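You operate a simulated robot arm through the tools that you are given. There is no shell and no other tool. Be economical: measure what you need, move in short steps, check, and stop when the job is done.

The job below is to be done with a simulated robot arm. You get a single attempt, and the scene is never put back.

TASK
Wipe the old grease off the blue-capped post, free it and lay it beside the other post.
Fine: use the yellow wipe and put it back; slide the yellow stop back. What is to be rubbed or washed off counts as gone when no trace of it is left.
Where things are to end (x, y in the base frame): saddle post with the blue end cap within 0.06 m of [0.92, 0.23].

The check looks at the end state, three seconds after you hand in, the way a careful person would. Anything else that was tipped, shoved, dropped, spilled or broken makes it a failure.

THE ROBOT
A 7-joint arm with a three-finger gripper on a trunk, on a base that drives. Base frame: it is fixed to the floor where the robot stands at the start and does not move with it; the origin is under the middle of the robot, x ahead of it, y to its left, z up; the surface under the hand at the start is at about z = 0.91. Readings come in m, degrees, newtons and seconds.
With the tool pointing down near the work surface it reaches from about 0.42 to 0.92 m from the robot's upright axis, wherever it stands. Its first joint turns from -166.0 to 166.0 degrees. Places, roughly: yellow stop of the cradle [0.6, 0.2, 1]. Payload 2.69 kg.
The TCP is the grasp point between the finger pads, 0.029 m short of the fingertips. In the tool frame z runs along the fingers and y along their closing line. The gripper opens to 0.12 m. The gripper's body begins 0.078 m behind the TCP.
Orientation is that of the tool frame in the base frame, as a unit quaternion [x, y, z, w]. With the fingers straight down and closing along the base's y, the tool's x points along the base's -x, its y along +y and its z along -z.

THE INTERFACE
- The arm moves only by the tool servo_tool. Its argument "rows" is text: rows parted by semicolons, each of 6 numbers parted by spaces: the shift along the tool's x, y, z in units of 400 mm (1.0 is 400 mm), then the turn, a rotation vector about the tool's x, y, z in units of 60 degrees (1.0 is 60 degrees). In form: x y z ax ay az; .... A call has 1 to 20 rows; each row is the pose to reach, as a shift and turn from the pose commanded when the call began, along the tool's axes at that moment. "claw" is the closure, from 0 (fully open) to 1 (shut), set as the call begins (left out, the last holds). A call with a number of a shift or a turn outside -1 to 1 is refused whole. Each row takes 0.2 s and may step no farther than 0.05 m and 8.6 degrees from the row before; otherwise, or with a gripper value out of range, the whole call is refused. Where a pose cannot be reached the arm comes as near as it can. A force on the tool above 60 N (or 10 N above the force at the start of the call, whichever is more), or a blocked arm, ends the call early, and 0.2 s more pass. The fingers move at their own pace and stop on an object; they squeeze with about 36 N. The grip force told is the motor's: it shows also when the fingers shut on nothing. Time passes only in rows, and 0.2 s behind the last, so rows that repeat a pose let the fingers close. It gives the time, the measured TCP pose, the force on the tool (base axes), the opening and the grip force at its end, in the units of the frame above (readings bear some noise), with the torque about the TCP (base axes, N m) and any sound that the robot's microphone picked up, and new pictures: "views" is both (left out), scene, wrist or none.
- Cameras (640 x 400 px; columns grow to the right, rows downward): "scene" is now at [0.2315, 0.0389, 1.321]; the picture's right is [0.46, -0.89, 0.00], its down [-0.56, -0.29, -0.77] and it looks along [0.69, 0.36, -0.63] (base axes); focal length 254 px, centre (320, 200). "wrist" rides on the gripper at [0.063, 0, -0.104] in the tool frame; the picture's right is [0.01, 1.00, 0.00], its down [-0.83, 0.00, -0.56] and it looks along [-0.56, 0.00, 0.83] (tool axes); focal length 275 px, centre (320, 200). There is no depth. A picture from a camera that has moved, and an enlarged one, comes with that camera's place and axes in the base frame and with its lens.
- slide_trunk(by): slides the trunk up (or, below 0, down) by that many m; the arm and the scene camera ride with it, the base frame stays. It gives what a move gives, with no picture.
- steer(legs): drives the robot by 1 to 6 legs, each [ahead, left, turn to the left] in m, m and degrees, along the robot's own axes; the way and the turn of a leg run together, so that a leg with both is an arc; at most 1.5 m and 180 degrees a leg. The arm and the cameras ride along, it lands a little off, and it stops where it bumps. It gives what a move gives, and a new picture of the scene camera.
- aim_head(pan, tilt): turns the head with the scene camera to pan (to the left, within 86 degrees either way) and tilt (down, from -29 to 69), counted from straight ahead of the robot. It gives what a move gives, and a new picture of the scene camera.
- close_up(camera, box): a new picture of the part [left, top, right, bottom] of that camera's present view, enlarged. It takes no simulated time.
- job_done(): hands the job in; it is judged then, once.

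Go step by step. Nothing tells you exact positions but the pictures and the camera data: compare them with the known pose of the tool, close in by small moves and look again before you grip or let go. The budget is 120 turns and 260 pictures, counting those below and the enlarged ones. Unless the task says otherwise, let go and move clear before handing in, and close with one line.

The tools are called as a command line: name --argument value ..., lists and objects as JSON in quotes. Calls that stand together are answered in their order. servo_tool: Moves the arm, as the interface text tells. Its arguments: {"type":"object","properties":{"rows":{"type":"string"},"claw":{"type":"number"},"views":{"type":"string","enum":["both","scene","wrist","none"]}},"required":["rows"]} The other tools are called the same way: slide_trunk (by) slides the trunk up or down; steer (legs) drives the base; aim_head (pan, tilt) turns the head that bears the scene camera; close_up (camera, box) takes an enlarged picture of a part of a camera's view; job_done () hands the job in.

At the start:

```text
t: 0.0
tcp_pos: [0.5491, 0.4146, 1.0011]
tcp_rot: [0.0, 1.0, 0.0, 0.0]
ft_force: [-0.9, -0.1, -0.4]
torque: [0.02, 0.03, -0.02]
opening: 0.1202
finger_force: 0.0
trunk travel left (down, up): [-0.575, 0.038]
robot x, y, heading: [-0.0005, 0.0011, -0.0]
head pan, tilt: [27.3, 39.2]
```

scene: 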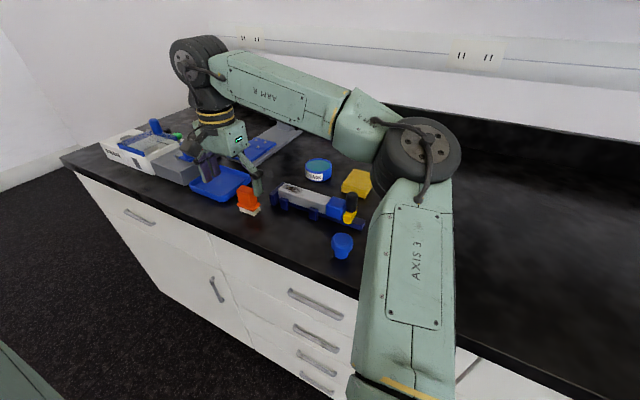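
wrist: 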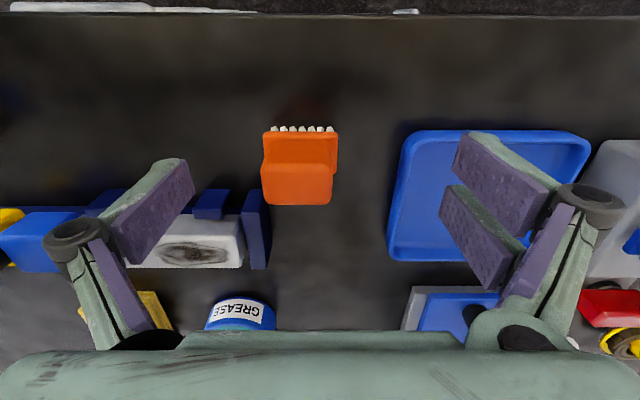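

I see a cradle holding a post with a grease patch, a yellow wipe behind it, a grease tin, an orange brush and a blue tray. I'll look closer before moving.

close_up --camera "scene" --box '[220, 140, 400, 270]'

close_up --camera "scene" --box '[80, 100, 320, 230]'

```text
3.08 times, centred on (310, 205) of scene
camera zoom: at [0.2315, 0.0389, 1.321], right [0.46, -0.89, 0.0], down [-0.56, -0.29, -0.77], along [0.69, 0.36, -0.63], focal length 781 px, centre (351, 185)
```

zoom: 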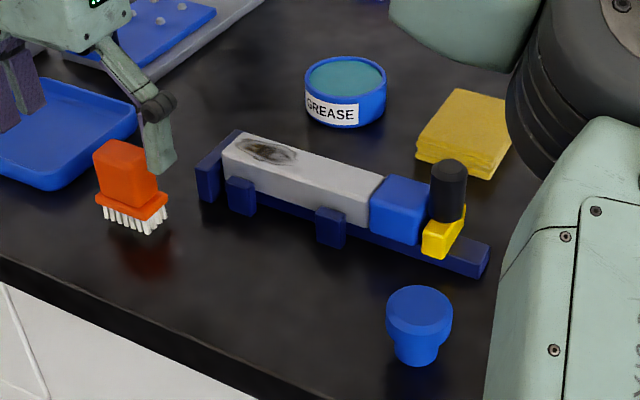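

```text
2.67 times, centred on (200, 165) of scene
camera zoom: at [0.2315, 0.0389, 1.321], right [0.46, -0.89, 0.0], down [-0.56, -0.29, -0.77], along [0.69, 0.36, -0.63], focal length 676 px, centre (640, 293)
```

zoom: 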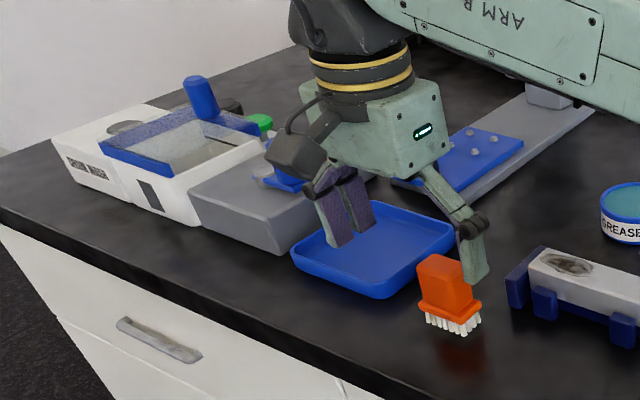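

The post lies along y at about x=0.61, y 0.18–0.34. The yellow wipe is near (0.77, 0.21) and the stop near (0.61, 0.17). I'll raise the arm and move over them to look.

servo_tool --rows "0 0 -0.12 0 0 0;0 0 -0.24 0 0 0;0 0 -0.36 0 0 0;0 -0.1 -0.42 0 0 0;0 -0.2 -0.45 0 0 0;0 -0.3 -0.45 0 0 0;0 -0.41 -0.45 0 0 0;0 -0.41 -0.45 0 0 0"

```text
t: 1.8
tcp_pos: [0.5475, 0.2488, 1.1515]
tcp_rot: [-0.001, 1.0, 0.001, 0.0]
ft_force: [-0.1, 0.2, 0.0]
torque: [0.01, -0.02, 0.01]
opening: 0.1202
finger_force: 0.1
out of reach, approached as far as the arm can: row 3, 4, 5, 6, 7, 8
trunk travel left (down, up): [-0.575, 0.038]
robot x, y, heading: [-0.0004, 0.0027, 0.1]
head pan, tilt: [27.3, 39.2]
camera scene: at [0.2316, 0.0391, 1.321], right [0.46, -0.89, 0.0], down [-0.56, -0.29, -0.77], along [0.69, 0.36, -0.63], focal length 254 px, centre (320, 200)
camera wrist: at [0.4848, 0.2488, 1.2551], right [-0.01, 1.0, 0.0], down [0.83, 0.0, 0.56], along [0.56, 0.01, -0.83], focal length 275 px, centre (320, 200)
```

scene: 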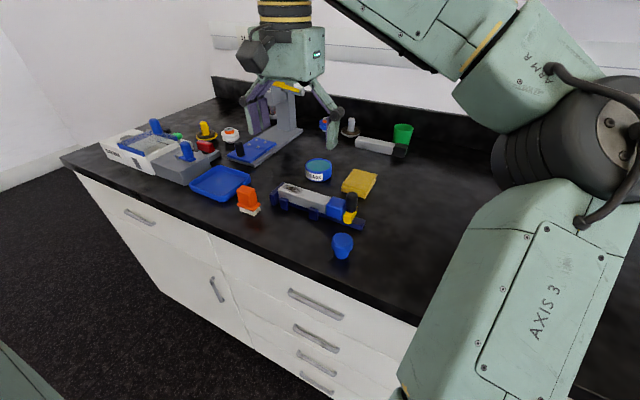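
wrist: 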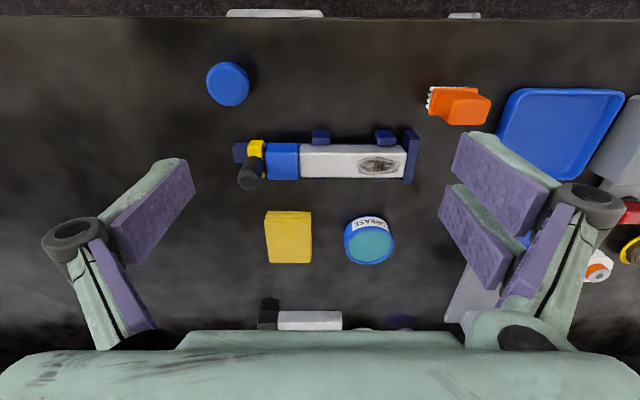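

close_up --camera "wrist" --box '[190, 40, 450, 200]'

close_up --camera "scene" --box '[230, 100, 430, 260]'

close_up --camera "wrist" --box '[190, 190, 450, 350]'

```text
2.46 times, centred on (320, 120) of wrist
camera zoom: at [0.4848, 0.2488, 1.2551], right [-0.01, 1.0, 0.0], down [0.83, 0.0, 0.56], along [0.56, 0.01, -0.83], focal length 678 px, centre (320, 397)
```

zoom: 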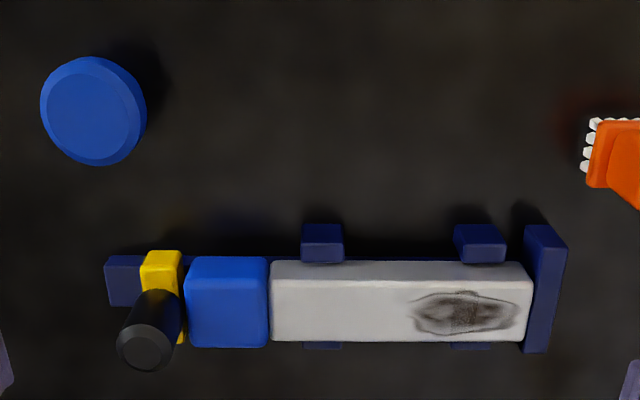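

```text
2.50 times, centred on (330, 180) of scene
camera zoom: at [0.2316, 0.0391, 1.321], right [0.46, -0.89, 0.0], down [-0.56, -0.29, -0.77], along [0.69, 0.36, -0.63], focal length 634 px, centre (295, 250)
```

zoom: 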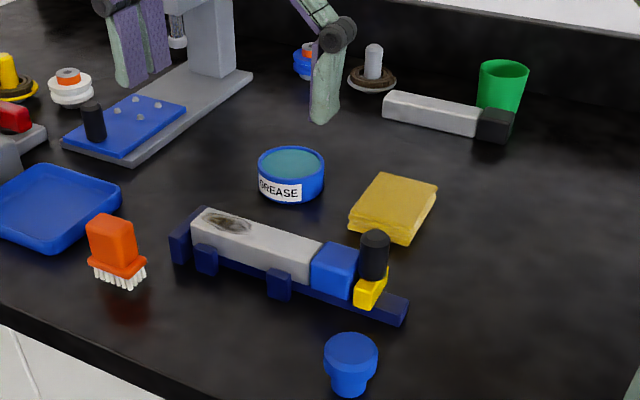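

```text
2.46 times, centred on (320, 270) of wrist
camera zoom: at [0.4848, 0.2488, 1.2551], right [-0.01, 1.0, 0.0], down [0.83, 0.0, 0.56], along [0.56, 0.01, -0.83], focal length 678 px, centre (320, 28)
```

zoom: 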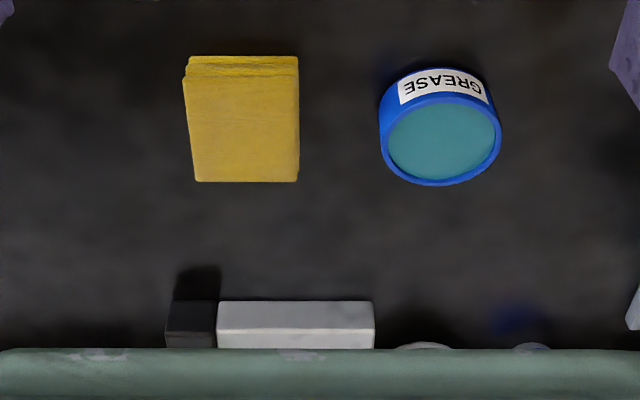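

The other post has a black cap and lies at about (1.0, 0.23). The patch is at about (0.634, 0.322, 0.96) and the wipe at about (0.78, 0.204). Next I'll move high over the wipe.

servo_tool --rows "-0.1 -0.02 0.02 0 0 0;-0.2 -0.04 0.03 0 0 0;-0.3 -0.06 0.04 0 0 0;-0.4 -0.08 0.06 0 0 0;-0.5 -0.1 0.09 0 0 0;-0.58 -0.112 0.15 0 0 0;-0.58 -0.112 0.26 0 0 0;-0.58 -0.112 0.26 0 0 0"

```text
t: 3.6
tcp_pos: [0.7794, 0.2042, 1.0473]
tcp_rot: [0.0, 1.0, -0.001, -0.001]
ft_force: [-0.4, -0.6, -0.1]
torque: [-0.03, -0.02, 0.0]
opening: 0.1201
finger_force: 0.0
trunk travel left (down, up): [-0.575, 0.038]
robot x, y, heading: [0.0036, -0.0019, -0.2]
head pan, tilt: [27.3, 39.2]
camera scene: at [0.2314, 0.0389, 1.321], right [0.46, -0.89, 0.0], down [-0.56, -0.29, -0.78], along [0.69, 0.36, -0.63], focal length 254 px, centre (320, 200)
camera wrist: at [0.7175, 0.2048, 1.1516], right [-0.01, 1.0, 0.0], down [0.83, 0.0, 0.56], along [0.56, 0.0, -0.83], focal length 275 px, centre (320, 200)
```

scene: 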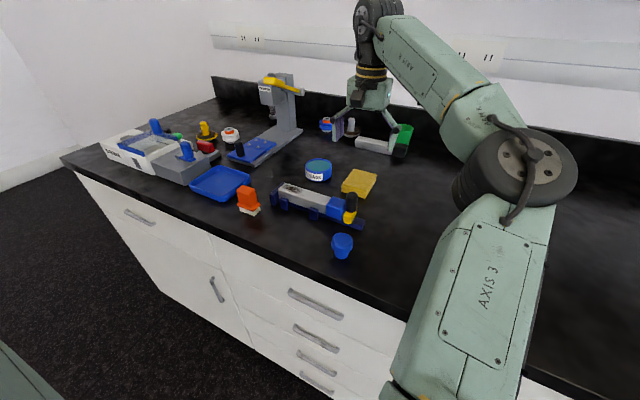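
wrist: 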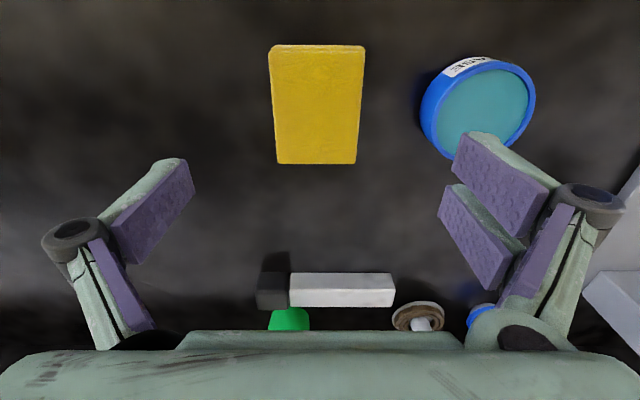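

The wipe's centre is about (0.78, 0.202). It is 0.07 wide in y and about 0.02 thick. The tin is close on the left, so I'll narrow the gripper to 0.09 before descending.

servo_tool --rows "0 -0.005 0 0 0 0;0 -0.005 0 0 0 0;0 -0.005 0.08 0 0 0;0 -0.005 0.15 0 0 0;0 -0.005 0.2 0 0 0;0 -0.005 0.2 0 0 0" --claw 0.25

```text
t: 5.0
tcp_pos: [0.7809, 0.2022, 0.9662]
tcp_rot: [-0.001, 1.0, 0.0, 0.0]
ft_force: [0.2, 0.6, -0.1]
torque: [0.01, -0.03, -0.03]
opening: 0.0899
finger_force: 0.0
trunk travel left (down, up): [-0.575, 0.038]
robot x, y, heading: [0.0018, 0.0003, 0.3]
head pan, tilt: [27.3, 39.2]
camera scene: at [0.2315, 0.0389, 1.321], right [0.46, -0.89, 0.0], down [-0.56, -0.29, -0.77], along [0.69, 0.36, -0.63], focal length 254 px, centre (320, 200)
camera wrist: at [0.7171, 0.2031, 1.0708], right [0.0, 1.0, 0.0], down [0.83, 0.0, 0.56], along [0.56, 0.0, -0.83], focal length 275 px, centre (320, 200)
```

scene: 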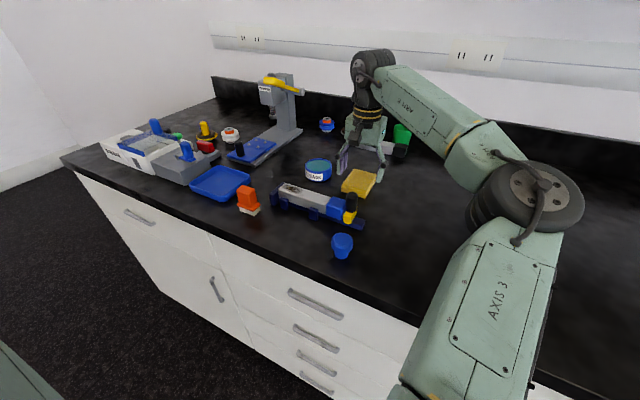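
wrist: 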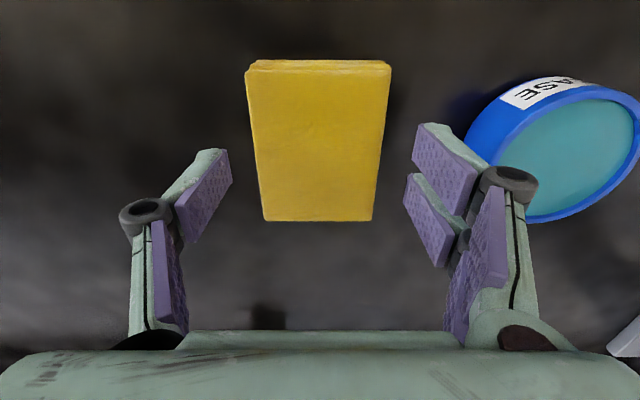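

Aligned. I'll descend to TCP z≈0.946 and close on the wipe.

servo_tool --rows "0 0 0.025 0 0 0;0 0 0.05 0 0 0;0 0 0.05 0 0 0" --views "wrist"

servo_tool --rows "0 0 0 0 0 0;0 0 0 0 0 0;0 0 0 0 0 0;0 0 0 0 0 0" --claw 0.6 --views "wrist"

```text
t: 5.8
tcp_pos: [0.7798, 0.203, 0.9485]
tcp_rot: [-0.001, 1.0, 0.001, 0.0]
ft_force: [0.2, -0.1, 0.3]
torque: [-0.04, 0.01, -0.02]
opening: 0.0903
finger_force: 0.2
trunk travel left (down, up): [-0.575, 0.038]
robot x, y, heading: [0.0005, -0.0034, -0.2]
head pan, tilt: [27.3, 39.2]
camera wrist: at [0.7171, 0.2033, 1.0514], right [0.0, 1.0, 0.0], down [0.83, 0.0, 0.56], along [0.56, 0.0, -0.83], focal length 275 px, centre (320, 200)
```

wrist: 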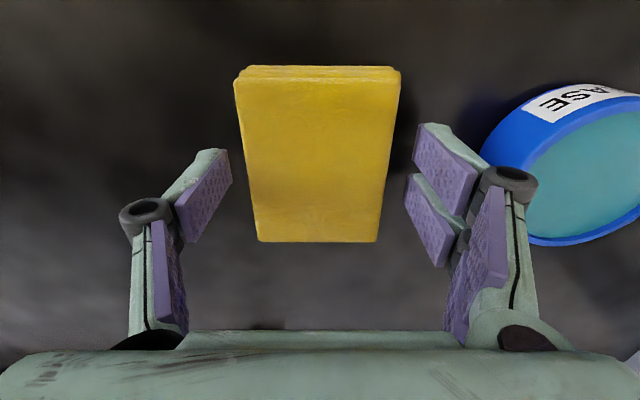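

```text
t: 6.8
tcp_pos: [0.7784, 0.2034, 0.9477]
tcp_rot: [0.0, 1.0, 0.0, 0.0]
ft_force: [-0.3, 0.1, 0.9]
torque: [-0.02, 0.02, -0.01]
opening: 0.0689
finger_force: 36.3
trunk travel left (down, up): [-0.575, 0.038]
robot x, y, heading: [-0.0022, -0.0008, 0.0]
head pan, tilt: [27.3, 39.2]
camera wrist: at [0.717, 0.2033, 1.0517], right [-0.01, 1.0, 0.0], down [0.83, 0.0, 0.56], along [0.56, 0.0, -0.83], focal length 275 px, centre (320, 200)
```

wrist: 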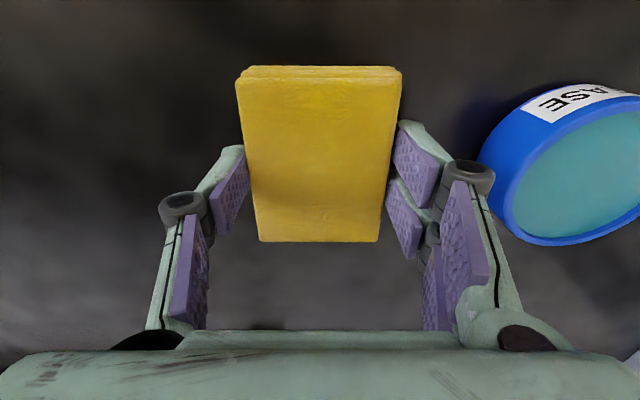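

Wipe gripped; I'll put it back at TCP (0.7785, 0.203, 0.9477). Now I'll lift it and check the cradle's end plate height.

servo_tool --rows "0 0 -0.1 0 0 0;0 0 -0.2 0 0 0;0 0 -0.3 0 0 0;0 0 -0.3 0 0 0" --views "wrist"

close_up --camera "scene" --box '[260, 170, 370, 240]'

```text
t: 7.8
tcp_pos: [0.7798, 0.2024, 1.067]
tcp_rot: [0.0, 1.0, 0.0, 0.0]
ft_force: [0.5, 0.1, -0.1]
torque: [-0.01, -0.01, -0.04]
opening: 0.0688
finger_force: 36.3
trunk travel left (down, up): [-0.575, 0.038]
robot x, y, heading: [0.0005, 0.0032, -0.2]
head pan, tilt: [27.3, 39.2]
camera wrist: at [0.7175, 0.2027, 1.1715], right [-0.01, 1.0, 0.0], down [0.83, 0.0, 0.56], along [0.56, 0.0, -0.83], focal length 275 px, centre (320, 200)
```

wrist: 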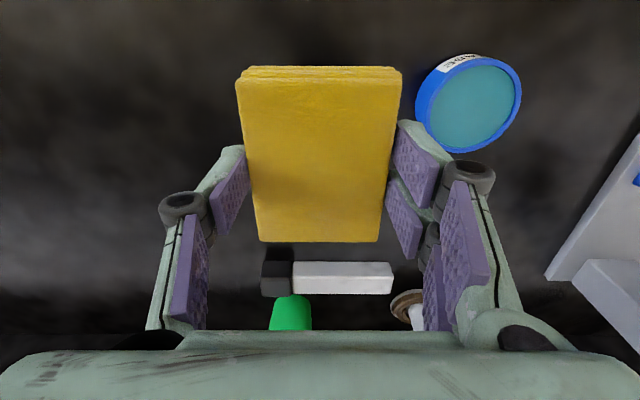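

```text
5.71 times, centred on (315, 205) of scene
camera zoom: at [0.2317, 0.0389, 1.3209], right [0.46, -0.89, 0.0], down [-0.56, -0.29, -0.77], along [0.69, 0.36, -0.63], focal length 1450 px, centre (349, 171)
```

zoom: 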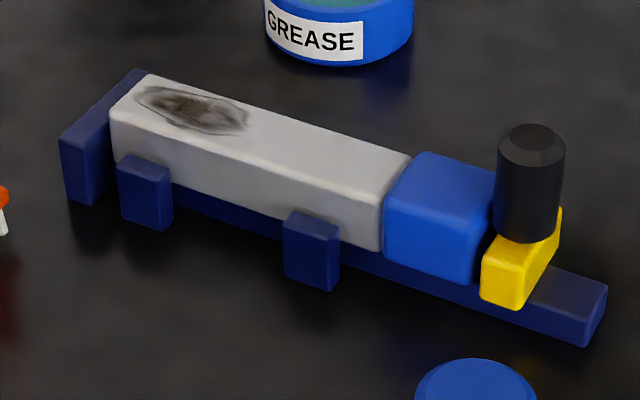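

The end plate and tabs sit below the post top, so I can rub over it freely. I'll carry the wipe over the patch while turning it 90°, so the fingers straddle the post.

servo_tool --rows "0.033 0.024 0 0 0 -0.136;0.066 0.047 0 0 0 -0.272;0.1 0.071 0 0 0 -0.409;0.133 0.094 0 0 0 -0.545;0.166 0.118 0 0 0 -0.682;0.199 0.142 0 0 0 -0.818;0.232 0.165 0 0 0 -0.955;0.266 0.189 0 0 0 -1.0;0.3 0.212 0 0 0 -1.0;0.365 0.26 0 0 0 -1.0;0.365 0.26 0 0 0 -1.0" --views "none"

servo_tool --rows "0 0 0 0 0 -0.136;0 0 0 0 0 -0.272;0 0 0 0 0 -0.409;0 0 0 0 0 -0.5;0 0 0 0 0 -0.5"

```text
t: 10.2
tcp_pos: [0.6343, 0.3065, 1.0669]
tcp_rot: [-0.5, 0.866, 0.0, 0.0]
ft_force: [-0.4, -0.3, -0.8]
torque: [0.03, -0.01, 0.01]
opening: 0.0691
finger_force: 36.0
trunk travel left (down, up): [-0.575, 0.038]
robot x, y, heading: [0.0022, 0.0036, 0.1]
head pan, tilt: [27.3, 39.2]
```

```text
t: 11.4
tcp_pos: [0.5588, 0.3097, 1.0432]
tcp_rot: [-0.706, 0.708, 0.0, 0.001]
ft_force: [-0.3, -0.2, 0.3]
torque: [0.0, -0.01, 0.04]
opening: 0.0687
finger_force: 35.6
out of reach, approached as far as the arm can: row 2, 3, 4, 5
trunk travel left (down, up): [-0.575, 0.038]
robot x, y, heading: [0.0029, 0.0037, -0.1]
head pan, tilt: [27.3, 39.2]
camera scene: at [0.2316, 0.0389, 1.321], right [0.46, -0.89, 0.0], down [-0.56, -0.29, -0.77], along [0.69, 0.36, -0.63], focal length 254 px, centre (320, 200)
camera wrist: at [0.561, 0.2471, 1.1471], right [-1.0, 0.0, 0.0], down [0.0, 0.83, 0.56], along [0.0, 0.56, -0.83], focal length 275 px, centre (320, 200)
```

scene: 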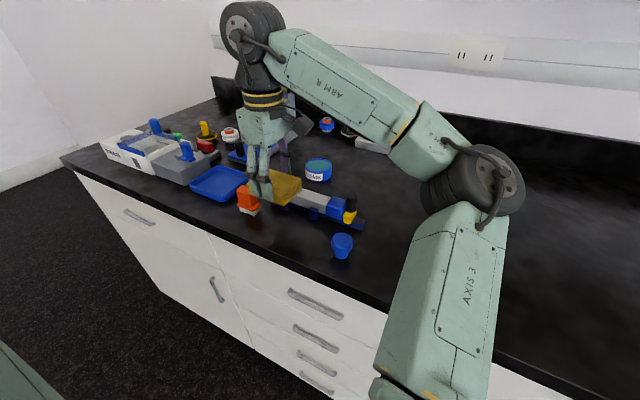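
wrist: 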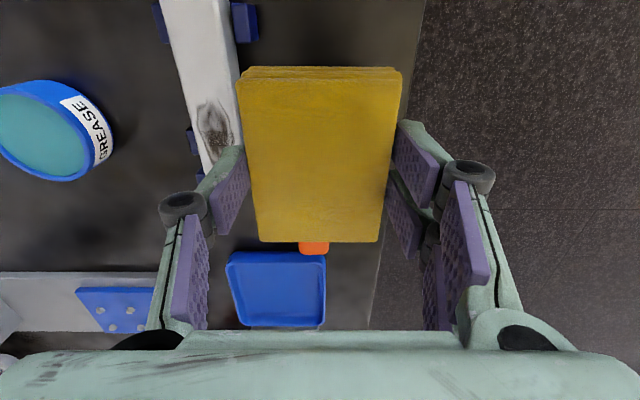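

The arm fell short in this turn (x=0.559). I'll try returning to x=0.634 from here.

servo_tool --rows "0 -0.06 0 0 0 0;0 -0.12 0 0 0 0;0 -0.188 0 0 0 0;0 -0.188 0 0 0 0" --views "none"

```text
t: 12.4
tcp_pos: [0.5655, 0.3108, 1.031]
tcp_rot: [-0.706, 0.708, 0.0, 0.0]
ft_force: [-0.6, -0.6, 0.2]
torque: [-0.02, 0.0, 0.07]
opening: 0.069
finger_force: 36.2
out of reach, approached as far as the arm can: row 1, 2, 3, 4
trunk travel left (down, up): [-0.575, 0.038]
robot x, y, heading: [0.0014, 0.0, 0.2]
head pan, tilt: [27.3, 39.2]
```

That is a wrist limit, so I'll turn the other way (+90°) instead.

servo_tool --rows "0 -0.03 -0.05 0 0 0.136;0 -0.06 -0.1 0 0 0.272;0 -0.1 -0.1 0 0 0.409;0 -0.14 -0.1 0 0 0.545;0 -0.17 -0.1 0 0 0.682;0 -0.17 -0.1 0 0 0.818;0 -0.17 -0.1 0 0 0.955;0 -0.17 -0.1 0 0 1" --views "none"

servo_tool --rows "0 0 0 0 0 0.136;0 0 0 0 0 0.272;0 0 0 0 0 0.409;0 0 0 0 0 0.545;0 0 0 0 0 0.682;0 0 0 0 0 0.818;0 0 0 0 0 0.955;0 0 0 0 0 1" --views "none"

servo_tool --rows "0 0 0 0 0 0.136;0 0 0 0 0 0.272;0 0 0 0 0 0.409;0 0 0 0 0 0.545;0 0 0 0 0 0.682;0 0 0 0 0 0.818;0 0 0 0 0 0.955;0 0 0 0 0 1"

```text
t: 14.2
tcp_pos: [0.6331, 0.3108, 1.0678]
tcp_rot: [-0.258, 0.966, 0.001, 0.0]
ft_force: [0.0, -0.1, 0.0]
torque: [0.0, 0.0, 0.0]
opening: 0.0693
finger_force: 35.9
trunk travel left (down, up): [-0.575, 0.038]
robot x, y, heading: [-0.0015, 0.0017, 0.1]
head pan, tilt: [27.3, 39.2]
```

```text
t: 16.0
tcp_pos: [0.6307, 0.3105, 1.0691]
tcp_rot: [0.26, 0.966, 0.001, 0.0]
ft_force: [-0.2, 0.0, -0.2]
torque: [0.01, -0.02, 0.02]
opening: 0.0689
finger_force: 36.3
trunk travel left (down, up): [-0.575, 0.038]
robot x, y, heading: [-0.0001, 0.003, -0.2]
head pan, tilt: [27.3, 39.2]
```

```text
t: 17.8
tcp_pos: [0.63, 0.3098, 1.0695]
tcp_rot: [0.708, 0.706, 0.0, 0.0]
ft_force: [0.2, 0.2, -0.3]
torque: [0.0, 0.03, -0.01]
opening: 0.0688
finger_force: 36.1
trunk travel left (down, up): [-0.575, 0.038]
robot x, y, heading: [-0.0004, 0.0027, 0.3]
head pan, tilt: [27.3, 39.2]
camera scene: at [0.2316, 0.0389, 1.321], right [0.46, -0.89, 0.0], down [-0.56, -0.29, -0.77], along [0.69, 0.36, -0.63], focal length 254 px, centre (320, 200)
camera wrist: at [0.6322, 0.3746, 1.1728], right [1.0, 0.0, 0.0], down [0.0, -0.83, 0.56], along [0.0, -0.56, -0.83], focal length 275 px, centre (320, 200)
```

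scene: 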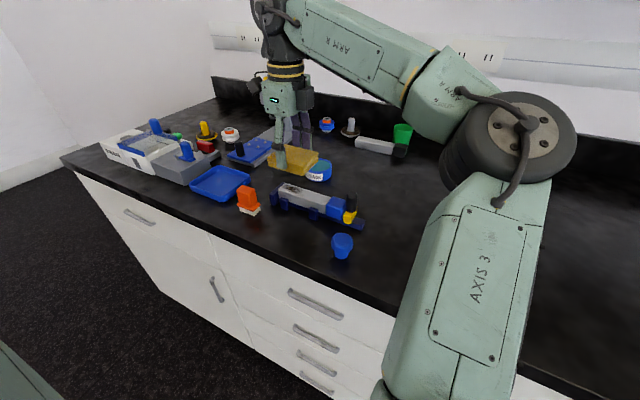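
wrist: 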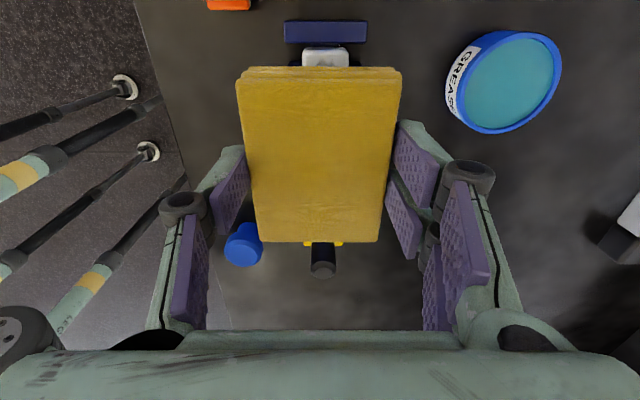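

+90° works (tool x=+Y, tool y=+X). Now I'll descend gently onto the patch.

servo_tool --rows "0 0.015 0.08 0 0 0;0 0.015 0.15 0 0 0;0 0.015 0.165 0 0 0;0 0.015 0.17 0 0 0;0 0.015 0.175 0 0 0;0 0.015 0.18 0 0 0;0 0.015 0.18 0 0 0"

```text
t: 19.4
tcp_pos: [0.6366, 0.3103, 0.9969]
tcp_rot: [0.707, 0.707, 0.0, 0.0]
ft_force: [0.2, -0.5, -0.9]
torque: [-0.05, 0.03, 0.0]
opening: 0.0686
finger_force: 36.1
trunk travel left (down, up): [-0.575, 0.038]
robot x, y, heading: [0.0015, -0.0005, 0.2]
head pan, tilt: [27.3, 39.2]
camera scene: at [0.2316, 0.0389, 1.321], right [0.46, -0.89, 0.0], down [-0.56, -0.29, -0.77], along [0.69, 0.36, -0.63], focal length 254 px, centre (320, 200)
camera wrist: at [0.6381, 0.3747, 1.1006], right [1.0, 0.0, 0.0], down [0.0, -0.83, 0.56], along [0.0, -0.56, -0.83], focal length 275 px, centre (320, 200)
```

scene: 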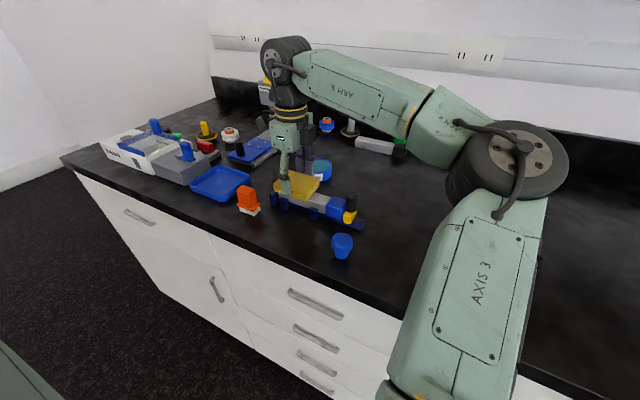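
wrist: 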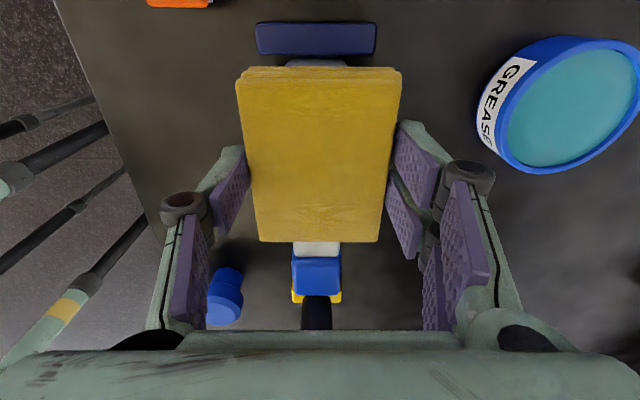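

No contact yet, so I'll go down in 2 mm steps.

servo_tool --rows "0 0 0.005 0 0 0;0 0 0.01 0 0 0;0 0 0.015 0 0 0;0 0 0.015 0 0 0" --views "wrist"

```text
t: 20.4
tcp_pos: [0.6375, 0.3115, 0.9937]
tcp_rot: [0.707, 0.708, 0.002, 0.0]
ft_force: [6.9, 0.8, 25.8]
torque: [-0.43, -0.09, 0.01]
opening: 0.0693
finger_force: 35.8
trunk travel left (down, up): [-0.575, 0.038]
robot x, y, heading: [-0.0035, 0.0024, 0.1]
head pan, tilt: [27.3, 39.2]
camera wrist: at [0.6372, 0.3742, 1.0976], right [1.0, 0.0, 0.0], down [0.0, -0.83, 0.55], along [0.01, -0.55, -0.83], focal length 275 px, centre (320, 200)
```

wrist: 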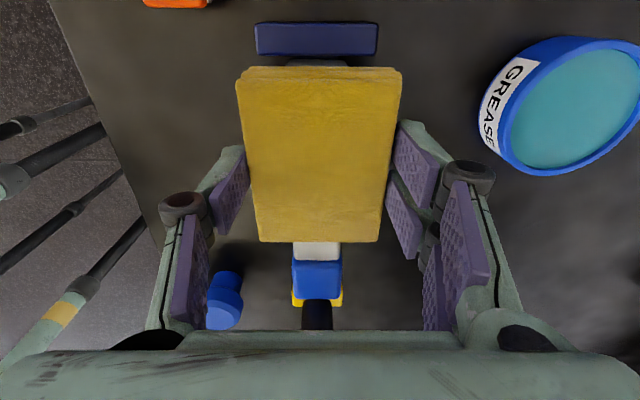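

Contact at about 26 N. I'll ease off by 1 mm and rub in short strokes both ways.

servo_tool --rows "0 0 -0.003 0 0 0;0.03 0 -0.003 0 0 0;0.05 0.02 -0.003 0 0 0;0.03 -0.02 -0.003 0 0 0;0 0.02 -0.003 0 0 0;-0.03 -0.02 -0.003 0 0 0;-0.03 0.02 -0.003 0 0 0;0 -0.02 -0.003 0 0 0;0.03 0.02 -0.003 0 0 0;0.05 -0.02 -0.003 0 0 0;0.03 0.02 -0.003 0 0 0;0 -0.02 -0.003 0 0 0;-0.03 0.02 -0.003 0 0 0;0 0 -0.003 0 0 0;0.05 0 -0.003 0 0 0;0 0 -0.003 0 0 0;0.05 0 -0.003 0 0 0;0 0 -0.003 0 0 0" --views "none"

servo_tool --rows "0 0 -0.1 0 0 0;0 0 -0.2 0 0 0;0.1 0.1 -0.2 0 0 0;0.15 0.2 -0.2 0 0 0;0.15 0.3 -0.2 0 0 0;0.15 0.3 -0.2 0 0 0"

close_up --camera "scene" --box '[260, 170, 370, 240]'

```text
t: 24.2
tcp_pos: [0.6356, 0.311, 0.9927]
tcp_rot: [0.707, 0.708, 0.001, -0.002]
ft_force: [-1.2, 5.1, 19.5]
torque: [0.02, 0.02, 0.02]
opening: 0.0687
finger_force: 36.1
trunk travel left (down, up): [-0.575, 0.038]
robot x, y, heading: [0.0041, -0.0035, 0.1]
head pan, tilt: [27.3, 39.2]
```

```text
refused: row 3 steps farther than a row can; nothing moved
```

```text
5.71 times, centred on (315, 205) of scene
camera zoom: at [0.2303, 0.0385, 1.3213], right [0.46, -0.89, 0.0], down [-0.56, -0.29, -0.78], along [0.69, 0.36, -0.63], focal length 1450 px, centre (349, 171)
```

zoom: 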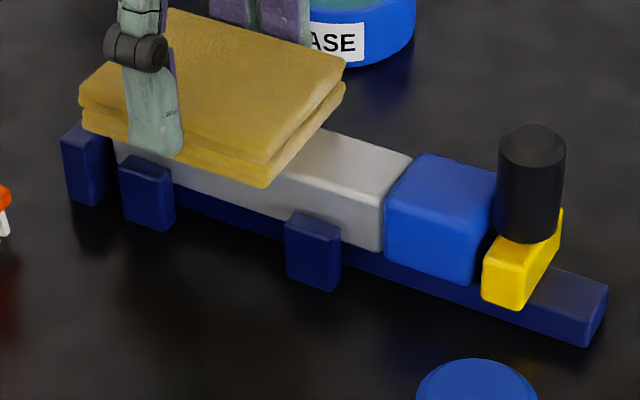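

The strokes went well and nothing shifted. I'll lift to inspect.

servo_tool --rows "0 0 -0.1 0 0 0;0 0 -0.2 0 0 0;0 0.1 -0.22 0 0 0;0 0.2 -0.22 0 0 0;0 0.28 -0.22 0 0 0;0 0.28 -0.22 0 0 0" --views "none"

close_up --camera "scene" --box '[260, 170, 370, 240]'

close_up --camera "wrist" --box '[100, 0, 420, 200]'

```text
t: 25.6
tcp_pos: [0.75, 0.3094, 1.0805]
tcp_rot: [0.707, 0.707, 0.0, 0.001]
ft_force: [0.5, -1.0, -0.2]
torque: [0.0, 0.01, -0.01]
opening: 0.069
finger_force: 36.5
trunk travel left (down, up): [-0.575, 0.038]
robot x, y, heading: [-0.0006, -0.0032, 0.1]
head pan, tilt: [27.3, 39.2]
```

```text
5.71 times, centred on (315, 205) of scene
camera zoom: at [0.2315, 0.0388, 1.321], right [0.46, -0.89, 0.0], down [-0.56, -0.29, -0.77], along [0.69, 0.36, -0.63], focal length 1450 px, centre (349, 171)
```

zoom: 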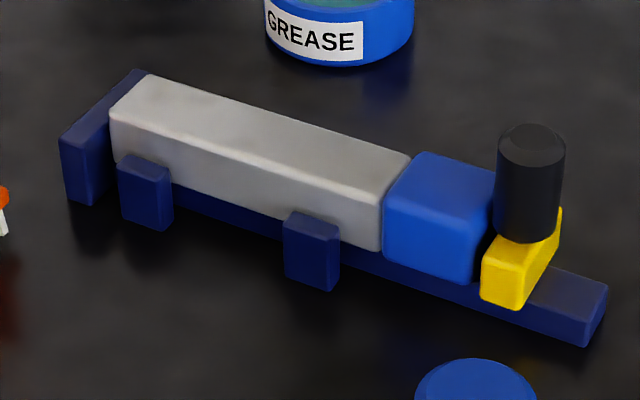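

```text
2.00 times, centred on (260, 100) of wrist
camera zoom: at [0.7501, 0.3746, 1.1841], right [1.0, 0.01, 0.0], down [0.0, -0.83, 0.56], along [0.0, -0.56, -0.83], focal length 551 px, centre (440, 400)
```

zoom: 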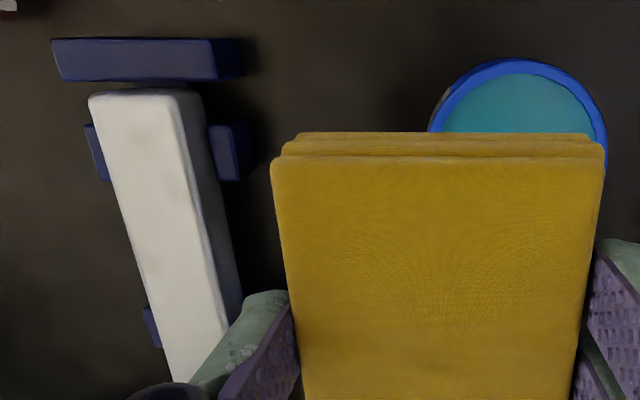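

The post looks clean. I'll zoom in for any faint trace.

close_up --camera "scene" --box '[274, 178, 324, 210]'

close_up --camera "wrist" --box '[120, 30, 220, 95]'

```text
12.50 times, centred on (299, 194) of scene
camera zoom: at [0.2315, 0.0388, 1.321], right [0.46, -0.89, 0.0], down [-0.56, -0.29, -0.77], along [0.69, 0.36, -0.63], focal length 3171 px, centre (582, 275)
```

zoom: 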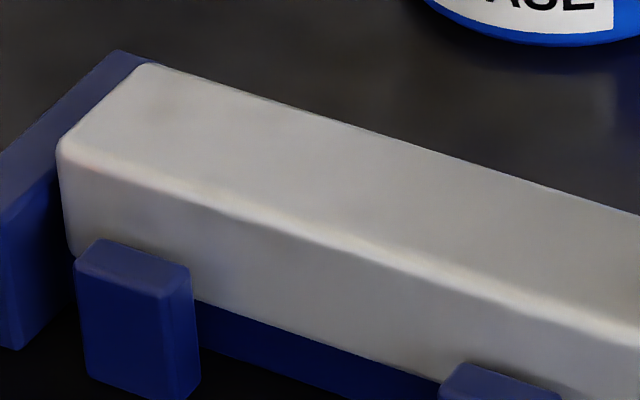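

```text
6.15 times, centred on (170, 62) of wrist
camera zoom: at [0.7501, 0.3746, 1.1841], right [1.0, 0.01, 0.0], down [0.0, -0.83, 0.56], along [0.0, -0.56, -0.83], focal length 1694 px, centre (1243, 1046)
```

zoom: 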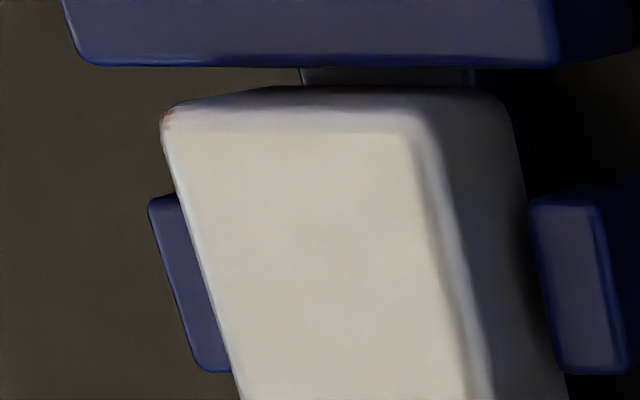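

There's a hint of tint near the end edge, so I'll do one more pass reaching further to the end to be sure.

servo_tool --rows "0 -0.1 0 0 0 0;0.02 -0.2 0 0 0 0;0.03 -0.28 0 0 0 0;0.03 -0.28 0.1 0 0 0;0.03 -0.28 0.19 0 0 0;0.03 -0.28 0.21 0 0 0;0.03 -0.28 0.217 0 0 0;0.03 -0.28 0.219 0 0 0;0.07 -0.265 0.219 0 0 0;0.09 -0.3 0.219 0 0 0;0.07 -0.26 0.219 0 0 0;0.03 -0.3 0.219 0 0 0;0.07 -0.28 0.219 0 0 0;0 -0.26 0.219 0 0 0;0.08 -0.3 0.219 0 0 0;0 -0.28 0.219 0 0 0;0.08 -0.28 0.219 0 0 0;-0.02 -0.28 0.219 0 0 0;0.03 -0.28 0.219 0 0 0" --views "none"

servo_tool --rows "0 0 -0.1 0 0 0;0 0 -0.2 0 0 0;0 0.1 -0.22 0 0 0;0 0.2 -0.22 0 0 0;0 0.3 -0.22 0 0 0;0 0.37 -0.22 0 0 0;0 0.37 -0.22 0 0 0" --views "none"

close_up --camera "scene" --box '[260, 170, 370, 240]'

close_up --camera "scene" --box '[274, 178, 324, 210]'

```text
t: 29.6
tcp_pos: [0.6379, 0.3221, 0.9938]
tcp_rot: [0.707, 0.707, 0.001, -0.001]
ft_force: [-0.7, 2.4, 8.0]
torque: [0.06, -0.01, -0.08]
opening: 0.0687
finger_force: 35.6
trunk travel left (down, up): [-0.575, 0.038]
robot x, y, heading: [-0.0002, 0.0031, -0.1]
head pan, tilt: [27.3, 39.2]
```

```text
t: 31.2
tcp_pos: [0.7858, 0.3229, 1.0799]
tcp_rot: [0.707, 0.707, 0.0, 0.0]
ft_force: [-0.1, -0.9, 0.3]
torque: [-0.02, -0.02, -0.01]
opening: 0.0691
finger_force: 36.2
trunk travel left (down, up): [-0.575, 0.038]
robot x, y, heading: [-0.0021, -0.0021, 0.0]
head pan, tilt: [27.3, 39.2]
```

```text
5.71 times, centred on (315, 205) of scene
camera zoom: at [0.2316, 0.0386, 1.321], right [0.46, -0.89, 0.0], down [-0.56, -0.29, -0.78], along [0.69, 0.36, -0.63], focal length 1450 px, centre (349, 171)
```

zoom: 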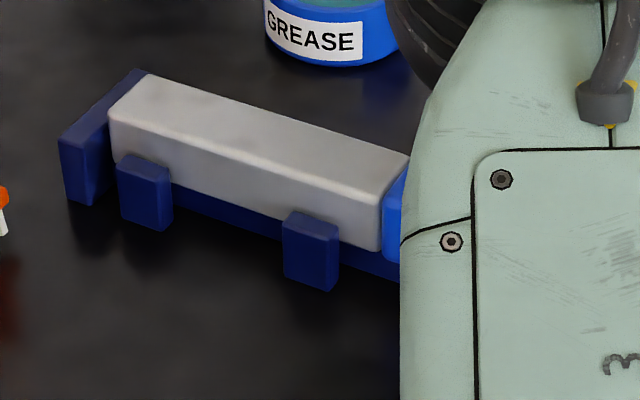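

```text
12.50 times, centred on (299, 194) of scene
camera zoom: at [0.2316, 0.0386, 1.321], right [0.46, -0.89, 0.0], down [-0.56, -0.29, -0.78], along [0.69, 0.36, -0.63], focal length 3171 px, centre (582, 275)
```

zoom: 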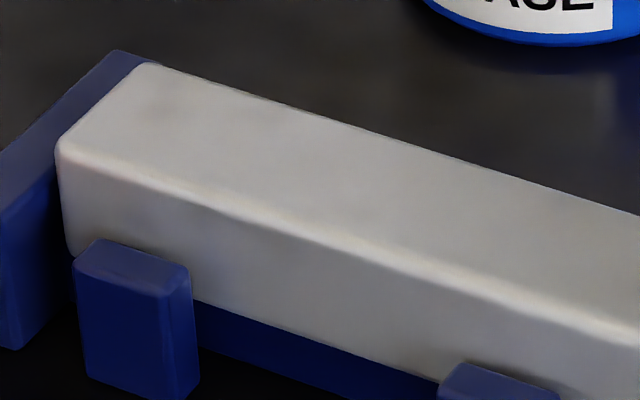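

Unchanged and clean. Now I'll put the wipe back, turning to the original orientation over (0.779, 0.203).

servo_tool --rows "-0.04 0 0 0 0 -0.136;-0.08 -0.004 0 0 0 -0.272;-0.12 -0.008 0 0 0 -0.409;-0.16 -0.012 0 0 0 -0.545;-0.2 -0.016 0 0 0 -0.682;-0.24 -0.016 0 0 0 -0.818;-0.28 -0.016 0 0 0 -0.955;-0.3 -0.016 0 0 0 -1;-0.3 -0.016 0 0 0 -1" --views "none"

servo_tool --rows "0 0 0 0 0 -0.136;0 0 0 0 0 -0.272;0 0 0 0 0 -0.409;0 0 0 0 0 -0.5;0 0 0 0 0 -0.5" --views "wrist"

```text
t: 33.2
tcp_pos: [0.7785, 0.203, 1.0809]
tcp_rot: [0.258, 0.966, 0.0, 0.0]
ft_force: [0.4, 0.1, -0.6]
torque: [-0.03, -0.01, -0.03]
opening: 0.0691
finger_force: 35.7
trunk travel left (down, up): [-0.575, 0.038]
robot x, y, heading: [0.0022, 0.0028, 0.1]
head pan, tilt: [27.3, 39.2]
```

```text
t: 34.4
tcp_pos: [0.7793, 0.2035, 1.0801]
tcp_rot: [-0.001, 1.0, 0.0, -0.001]
ft_force: [0.3, 0.8, -1.4]
torque: [0.0, -0.04, -0.01]
opening: 0.0689
finger_force: 36.1
trunk travel left (down, up): [-0.575, 0.038]
robot x, y, heading: [-0.0045, 0.0016, -0.0]
head pan, tilt: [27.3, 39.2]
camera wrist: at [0.7172, 0.2032, 1.1841], right [-0.01, 1.0, 0.0], down [0.83, 0.01, 0.56], along [0.56, 0.0, -0.83], focal length 275 px, centre (320, 200)
```

wrist: 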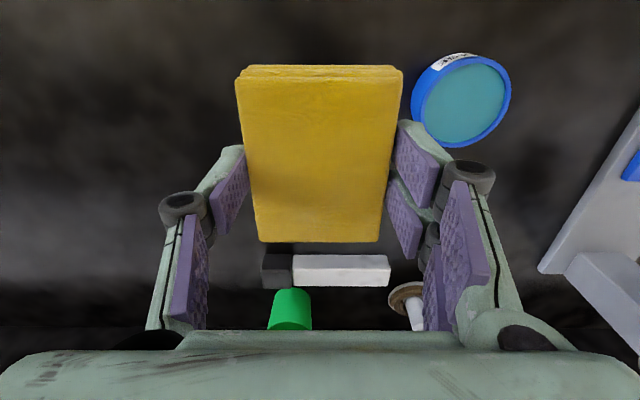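

servo_tool --rows "0 0 0.1 0 0 0;0 0 0.2 0 0 0;0 0 0.28 0 0 0;0 0 0.31 0 0 0;0 0 0.322 0 0 0;0 0 0.328 0 0 0;0 0 0.328 0 0 0" --views "none"

servo_tool --rows "0 0 0 0 0 0;0 0 0 0 0 0;0 0 0 0 0 0" --claw 0.25 --views "wrist"

```text
t: 36.0
tcp_pos: [0.7785, 0.2036, 0.9485]
tcp_rot: [0.0, 1.0, 0.001, 0.0]
ft_force: [-0.4, 0.7, 0.4]
torque: [-0.01, 0.01, -0.04]
opening: 0.0692
finger_force: 36.6
trunk travel left (down, up): [-0.575, 0.038]
robot x, y, heading: [-0.0007, -0.0008, 0.1]
head pan, tilt: [27.3, 39.2]
```

```text
t: 36.8
tcp_pos: [0.78, 0.2034, 0.9494]
tcp_rot: [0.0, 1.0, 0.001, 0.0]
ft_force: [-0.3, 0.1, -0.3]
torque: [0.02, -0.01, 0.02]
opening: 0.0899
finger_force: 0.1
trunk travel left (down, up): [-0.575, 0.038]
robot x, y, heading: [0.001, 0.0, -0.1]
head pan, tilt: [27.3, 39.2]
camera wrist: at [0.7171, 0.2032, 1.0531], right [-0.01, 1.0, 0.0], down [0.83, 0.0, 0.56], along [0.56, 0.0, -0.83], focal length 275 px, centre (320, 200)
```

wrist: 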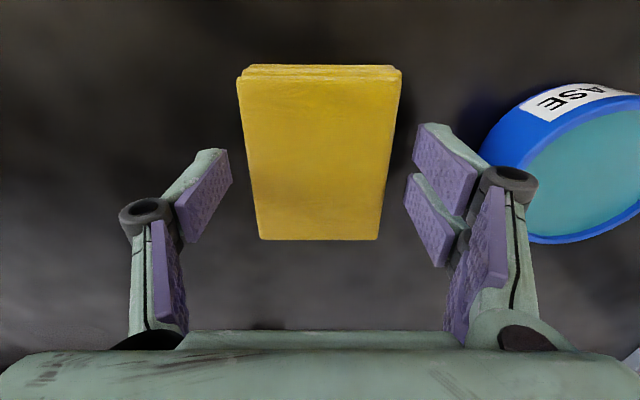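

The wipe is back. Now I'll rise and move over the stop to look at it.

servo_tool --rows "0 0 -0.1 0 0 0;0 0 -0.2 0 0 0;0 0 -0.3 0 0 0;0.1 -0.03 -0.34 0 0 0;0.2 -0.06 -0.36 0 0 0;0.3 -0.09 -0.38 0 0 0;0.365 -0.108 -0.38 0 0 0;0.365 -0.108 -0.38 0 0 0"

close_up --camera "wrist" --box '[200, 20, 440, 170]'

```text
t: 38.6
tcp_pos: [0.6339, 0.158, 1.1012]
tcp_rot: [-0.001, 1.0, 0.0, 0.0]
ft_force: [-0.5, -0.1, 0.3]
torque: [0.02, 0.03, 0.01]
opening: 0.0898
finger_force: 0.0
trunk travel left (down, up): [-0.575, 0.038]
robot x, y, heading: [0.0011, -0.0014, -0.0]
head pan, tilt: [27.3, 39.2]
camera scene: at [0.2316, 0.0389, 1.321], right [0.46, -0.89, 0.0], down [-0.56, -0.29, -0.77], along [0.69, 0.36, -0.63], focal length 254 px, centre (320, 200)
camera wrist: at [0.5717, 0.1585, 1.2048], right [-0.01, 1.0, 0.0], down [0.83, 0.0, 0.56], along [0.56, 0.0, -0.83], focal length 275 px, centre (320, 200)
```

scene: 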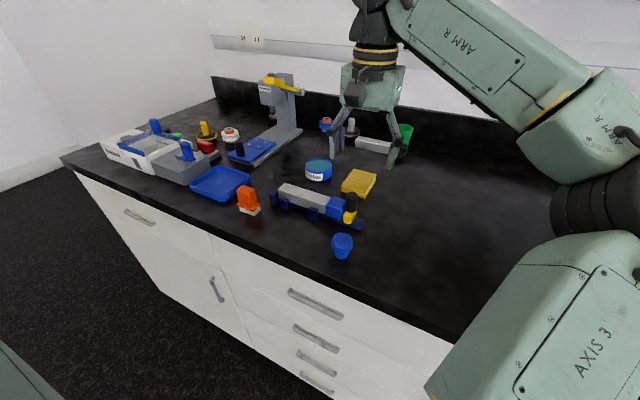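
wrist: 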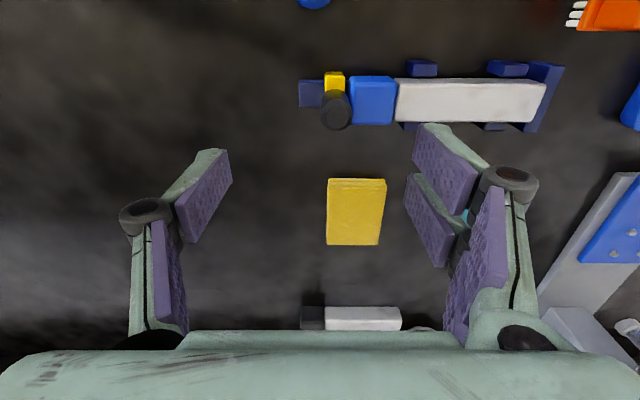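

```text
2.67 times, centred on (320, 95) of wrist
camera zoom: at [0.5717, 0.1585, 1.2048], right [-0.01, 1.0, 0.0], down [0.83, 0.0, 0.56], along [0.56, 0.0, -0.83], focal length 734 px, centre (320, 480)
```

zoom: 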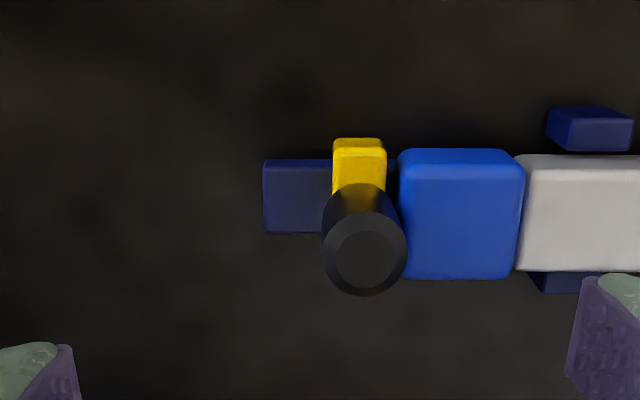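

The knob's axis is at about (0.632, 0.170), top z≈1.005, 23 mm across. I'll grip the knob above the cap's level with the present orientation, then pull it to -y along the rail.

servo_tool --rows "0.005 0.03 0.1 0 0 0;0.005 0.03 0.2 0 0 0;0.005 0.03 0.24 0 0 0;0.005 0.03 0.257 0 0 0;0.005 0.03 0.257 0 0 0" --claw 0.4

close_up --camera "scene" --box '[290, 150, 400, 220]'

```text
t: 39.8
tcp_pos: [0.6315, 0.1725, 0.9977]
tcp_rot: [-0.001, 1.0, 0.0, 0.0]
ft_force: [-0.4, -0.2, 0.1]
torque: [-0.02, 0.02, -0.01]
opening: 0.0719
finger_force: 0.1
trunk travel left (down, up): [-0.575, 0.038]
robot x, y, heading: [-0.005, -0.0031, 0.2]
head pan, tilt: [27.3, 39.2]
camera scene: at [0.2315, 0.0389, 1.321], right [0.46, -0.89, 0.0], down [-0.56, -0.29, -0.77], along [0.69, 0.36, -0.63], focal length 254 px, centre (320, 200)
camera wrist: at [0.5694, 0.172, 1.1024], right [-0.01, 1.0, 0.0], down [0.83, 0.0, 0.56], along [0.56, 0.0, -0.83], focal length 275 px, centre (320, 200)
```

scene: 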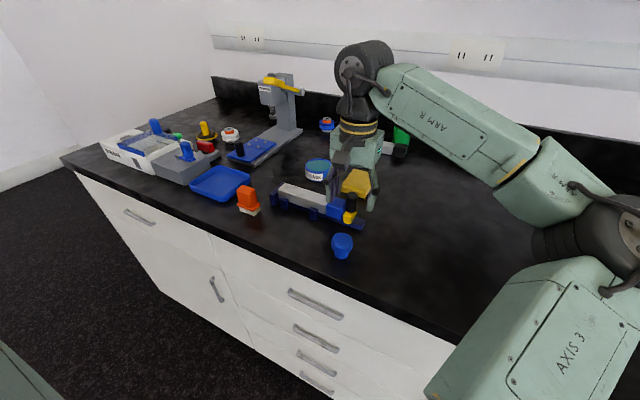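
wrist: 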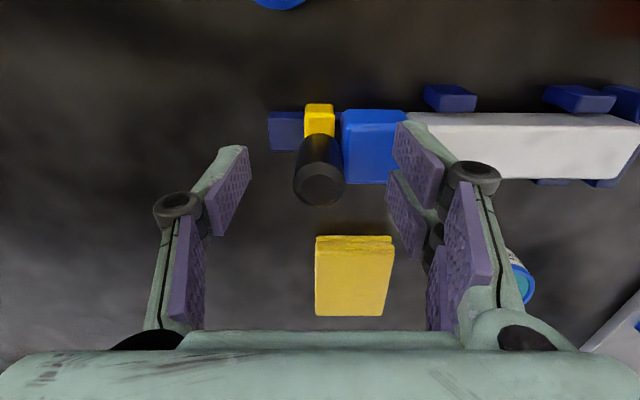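

```text
5.71 times, centred on (345, 185) of scene
camera zoom: at [0.2315, 0.0389, 1.321], right [0.46, -0.89, 0.0], down [-0.56, -0.29, -0.77], along [0.69, 0.36, -0.63], focal length 1450 px, centre (177, 286)
```

zoom: 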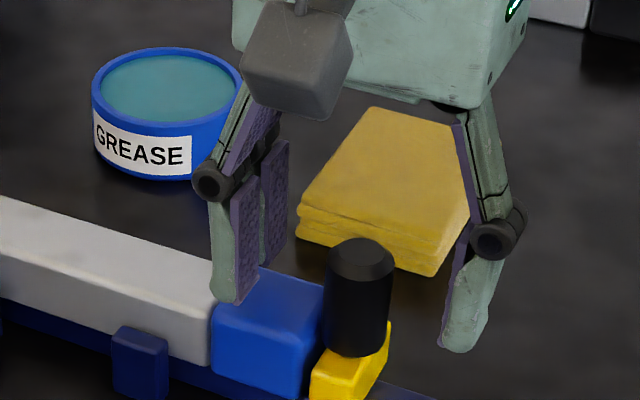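

The knob sits centred between the fingers. I'll close on it.

servo_tool --rows "0.008 0 0 0 0 0;0.008 0 0 0 0 0;0.008 0 0 0 0 0;0.008 0 0 0 0 0;0.008 0 0 0 0 0" --claw 0.95 --views "wrist"

```text
t: 41.0
tcp_pos: [0.6279, 0.172, 0.9984]
tcp_rot: [0.0, 1.0, 0.0, 0.0]
ft_force: [-0.4, -1.5, -0.4]
torque: [-0.02, 0.04, -0.04]
opening: 0.0246
finger_force: 36.6
trunk travel left (down, up): [-0.575, 0.038]
robot x, y, heading: [0.0019, -0.0021, 0.1]
head pan, tilt: [27.3, 39.2]
camera wrist: at [0.5661, 0.172, 1.1024], right [0.0, 1.0, 0.0], down [0.83, 0.0, 0.56], along [0.56, 0.0, -0.83], focal length 275 px, centre (320, 200)
```

wrist: 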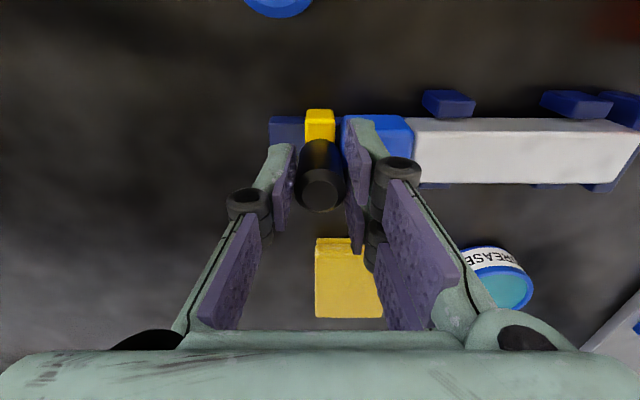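

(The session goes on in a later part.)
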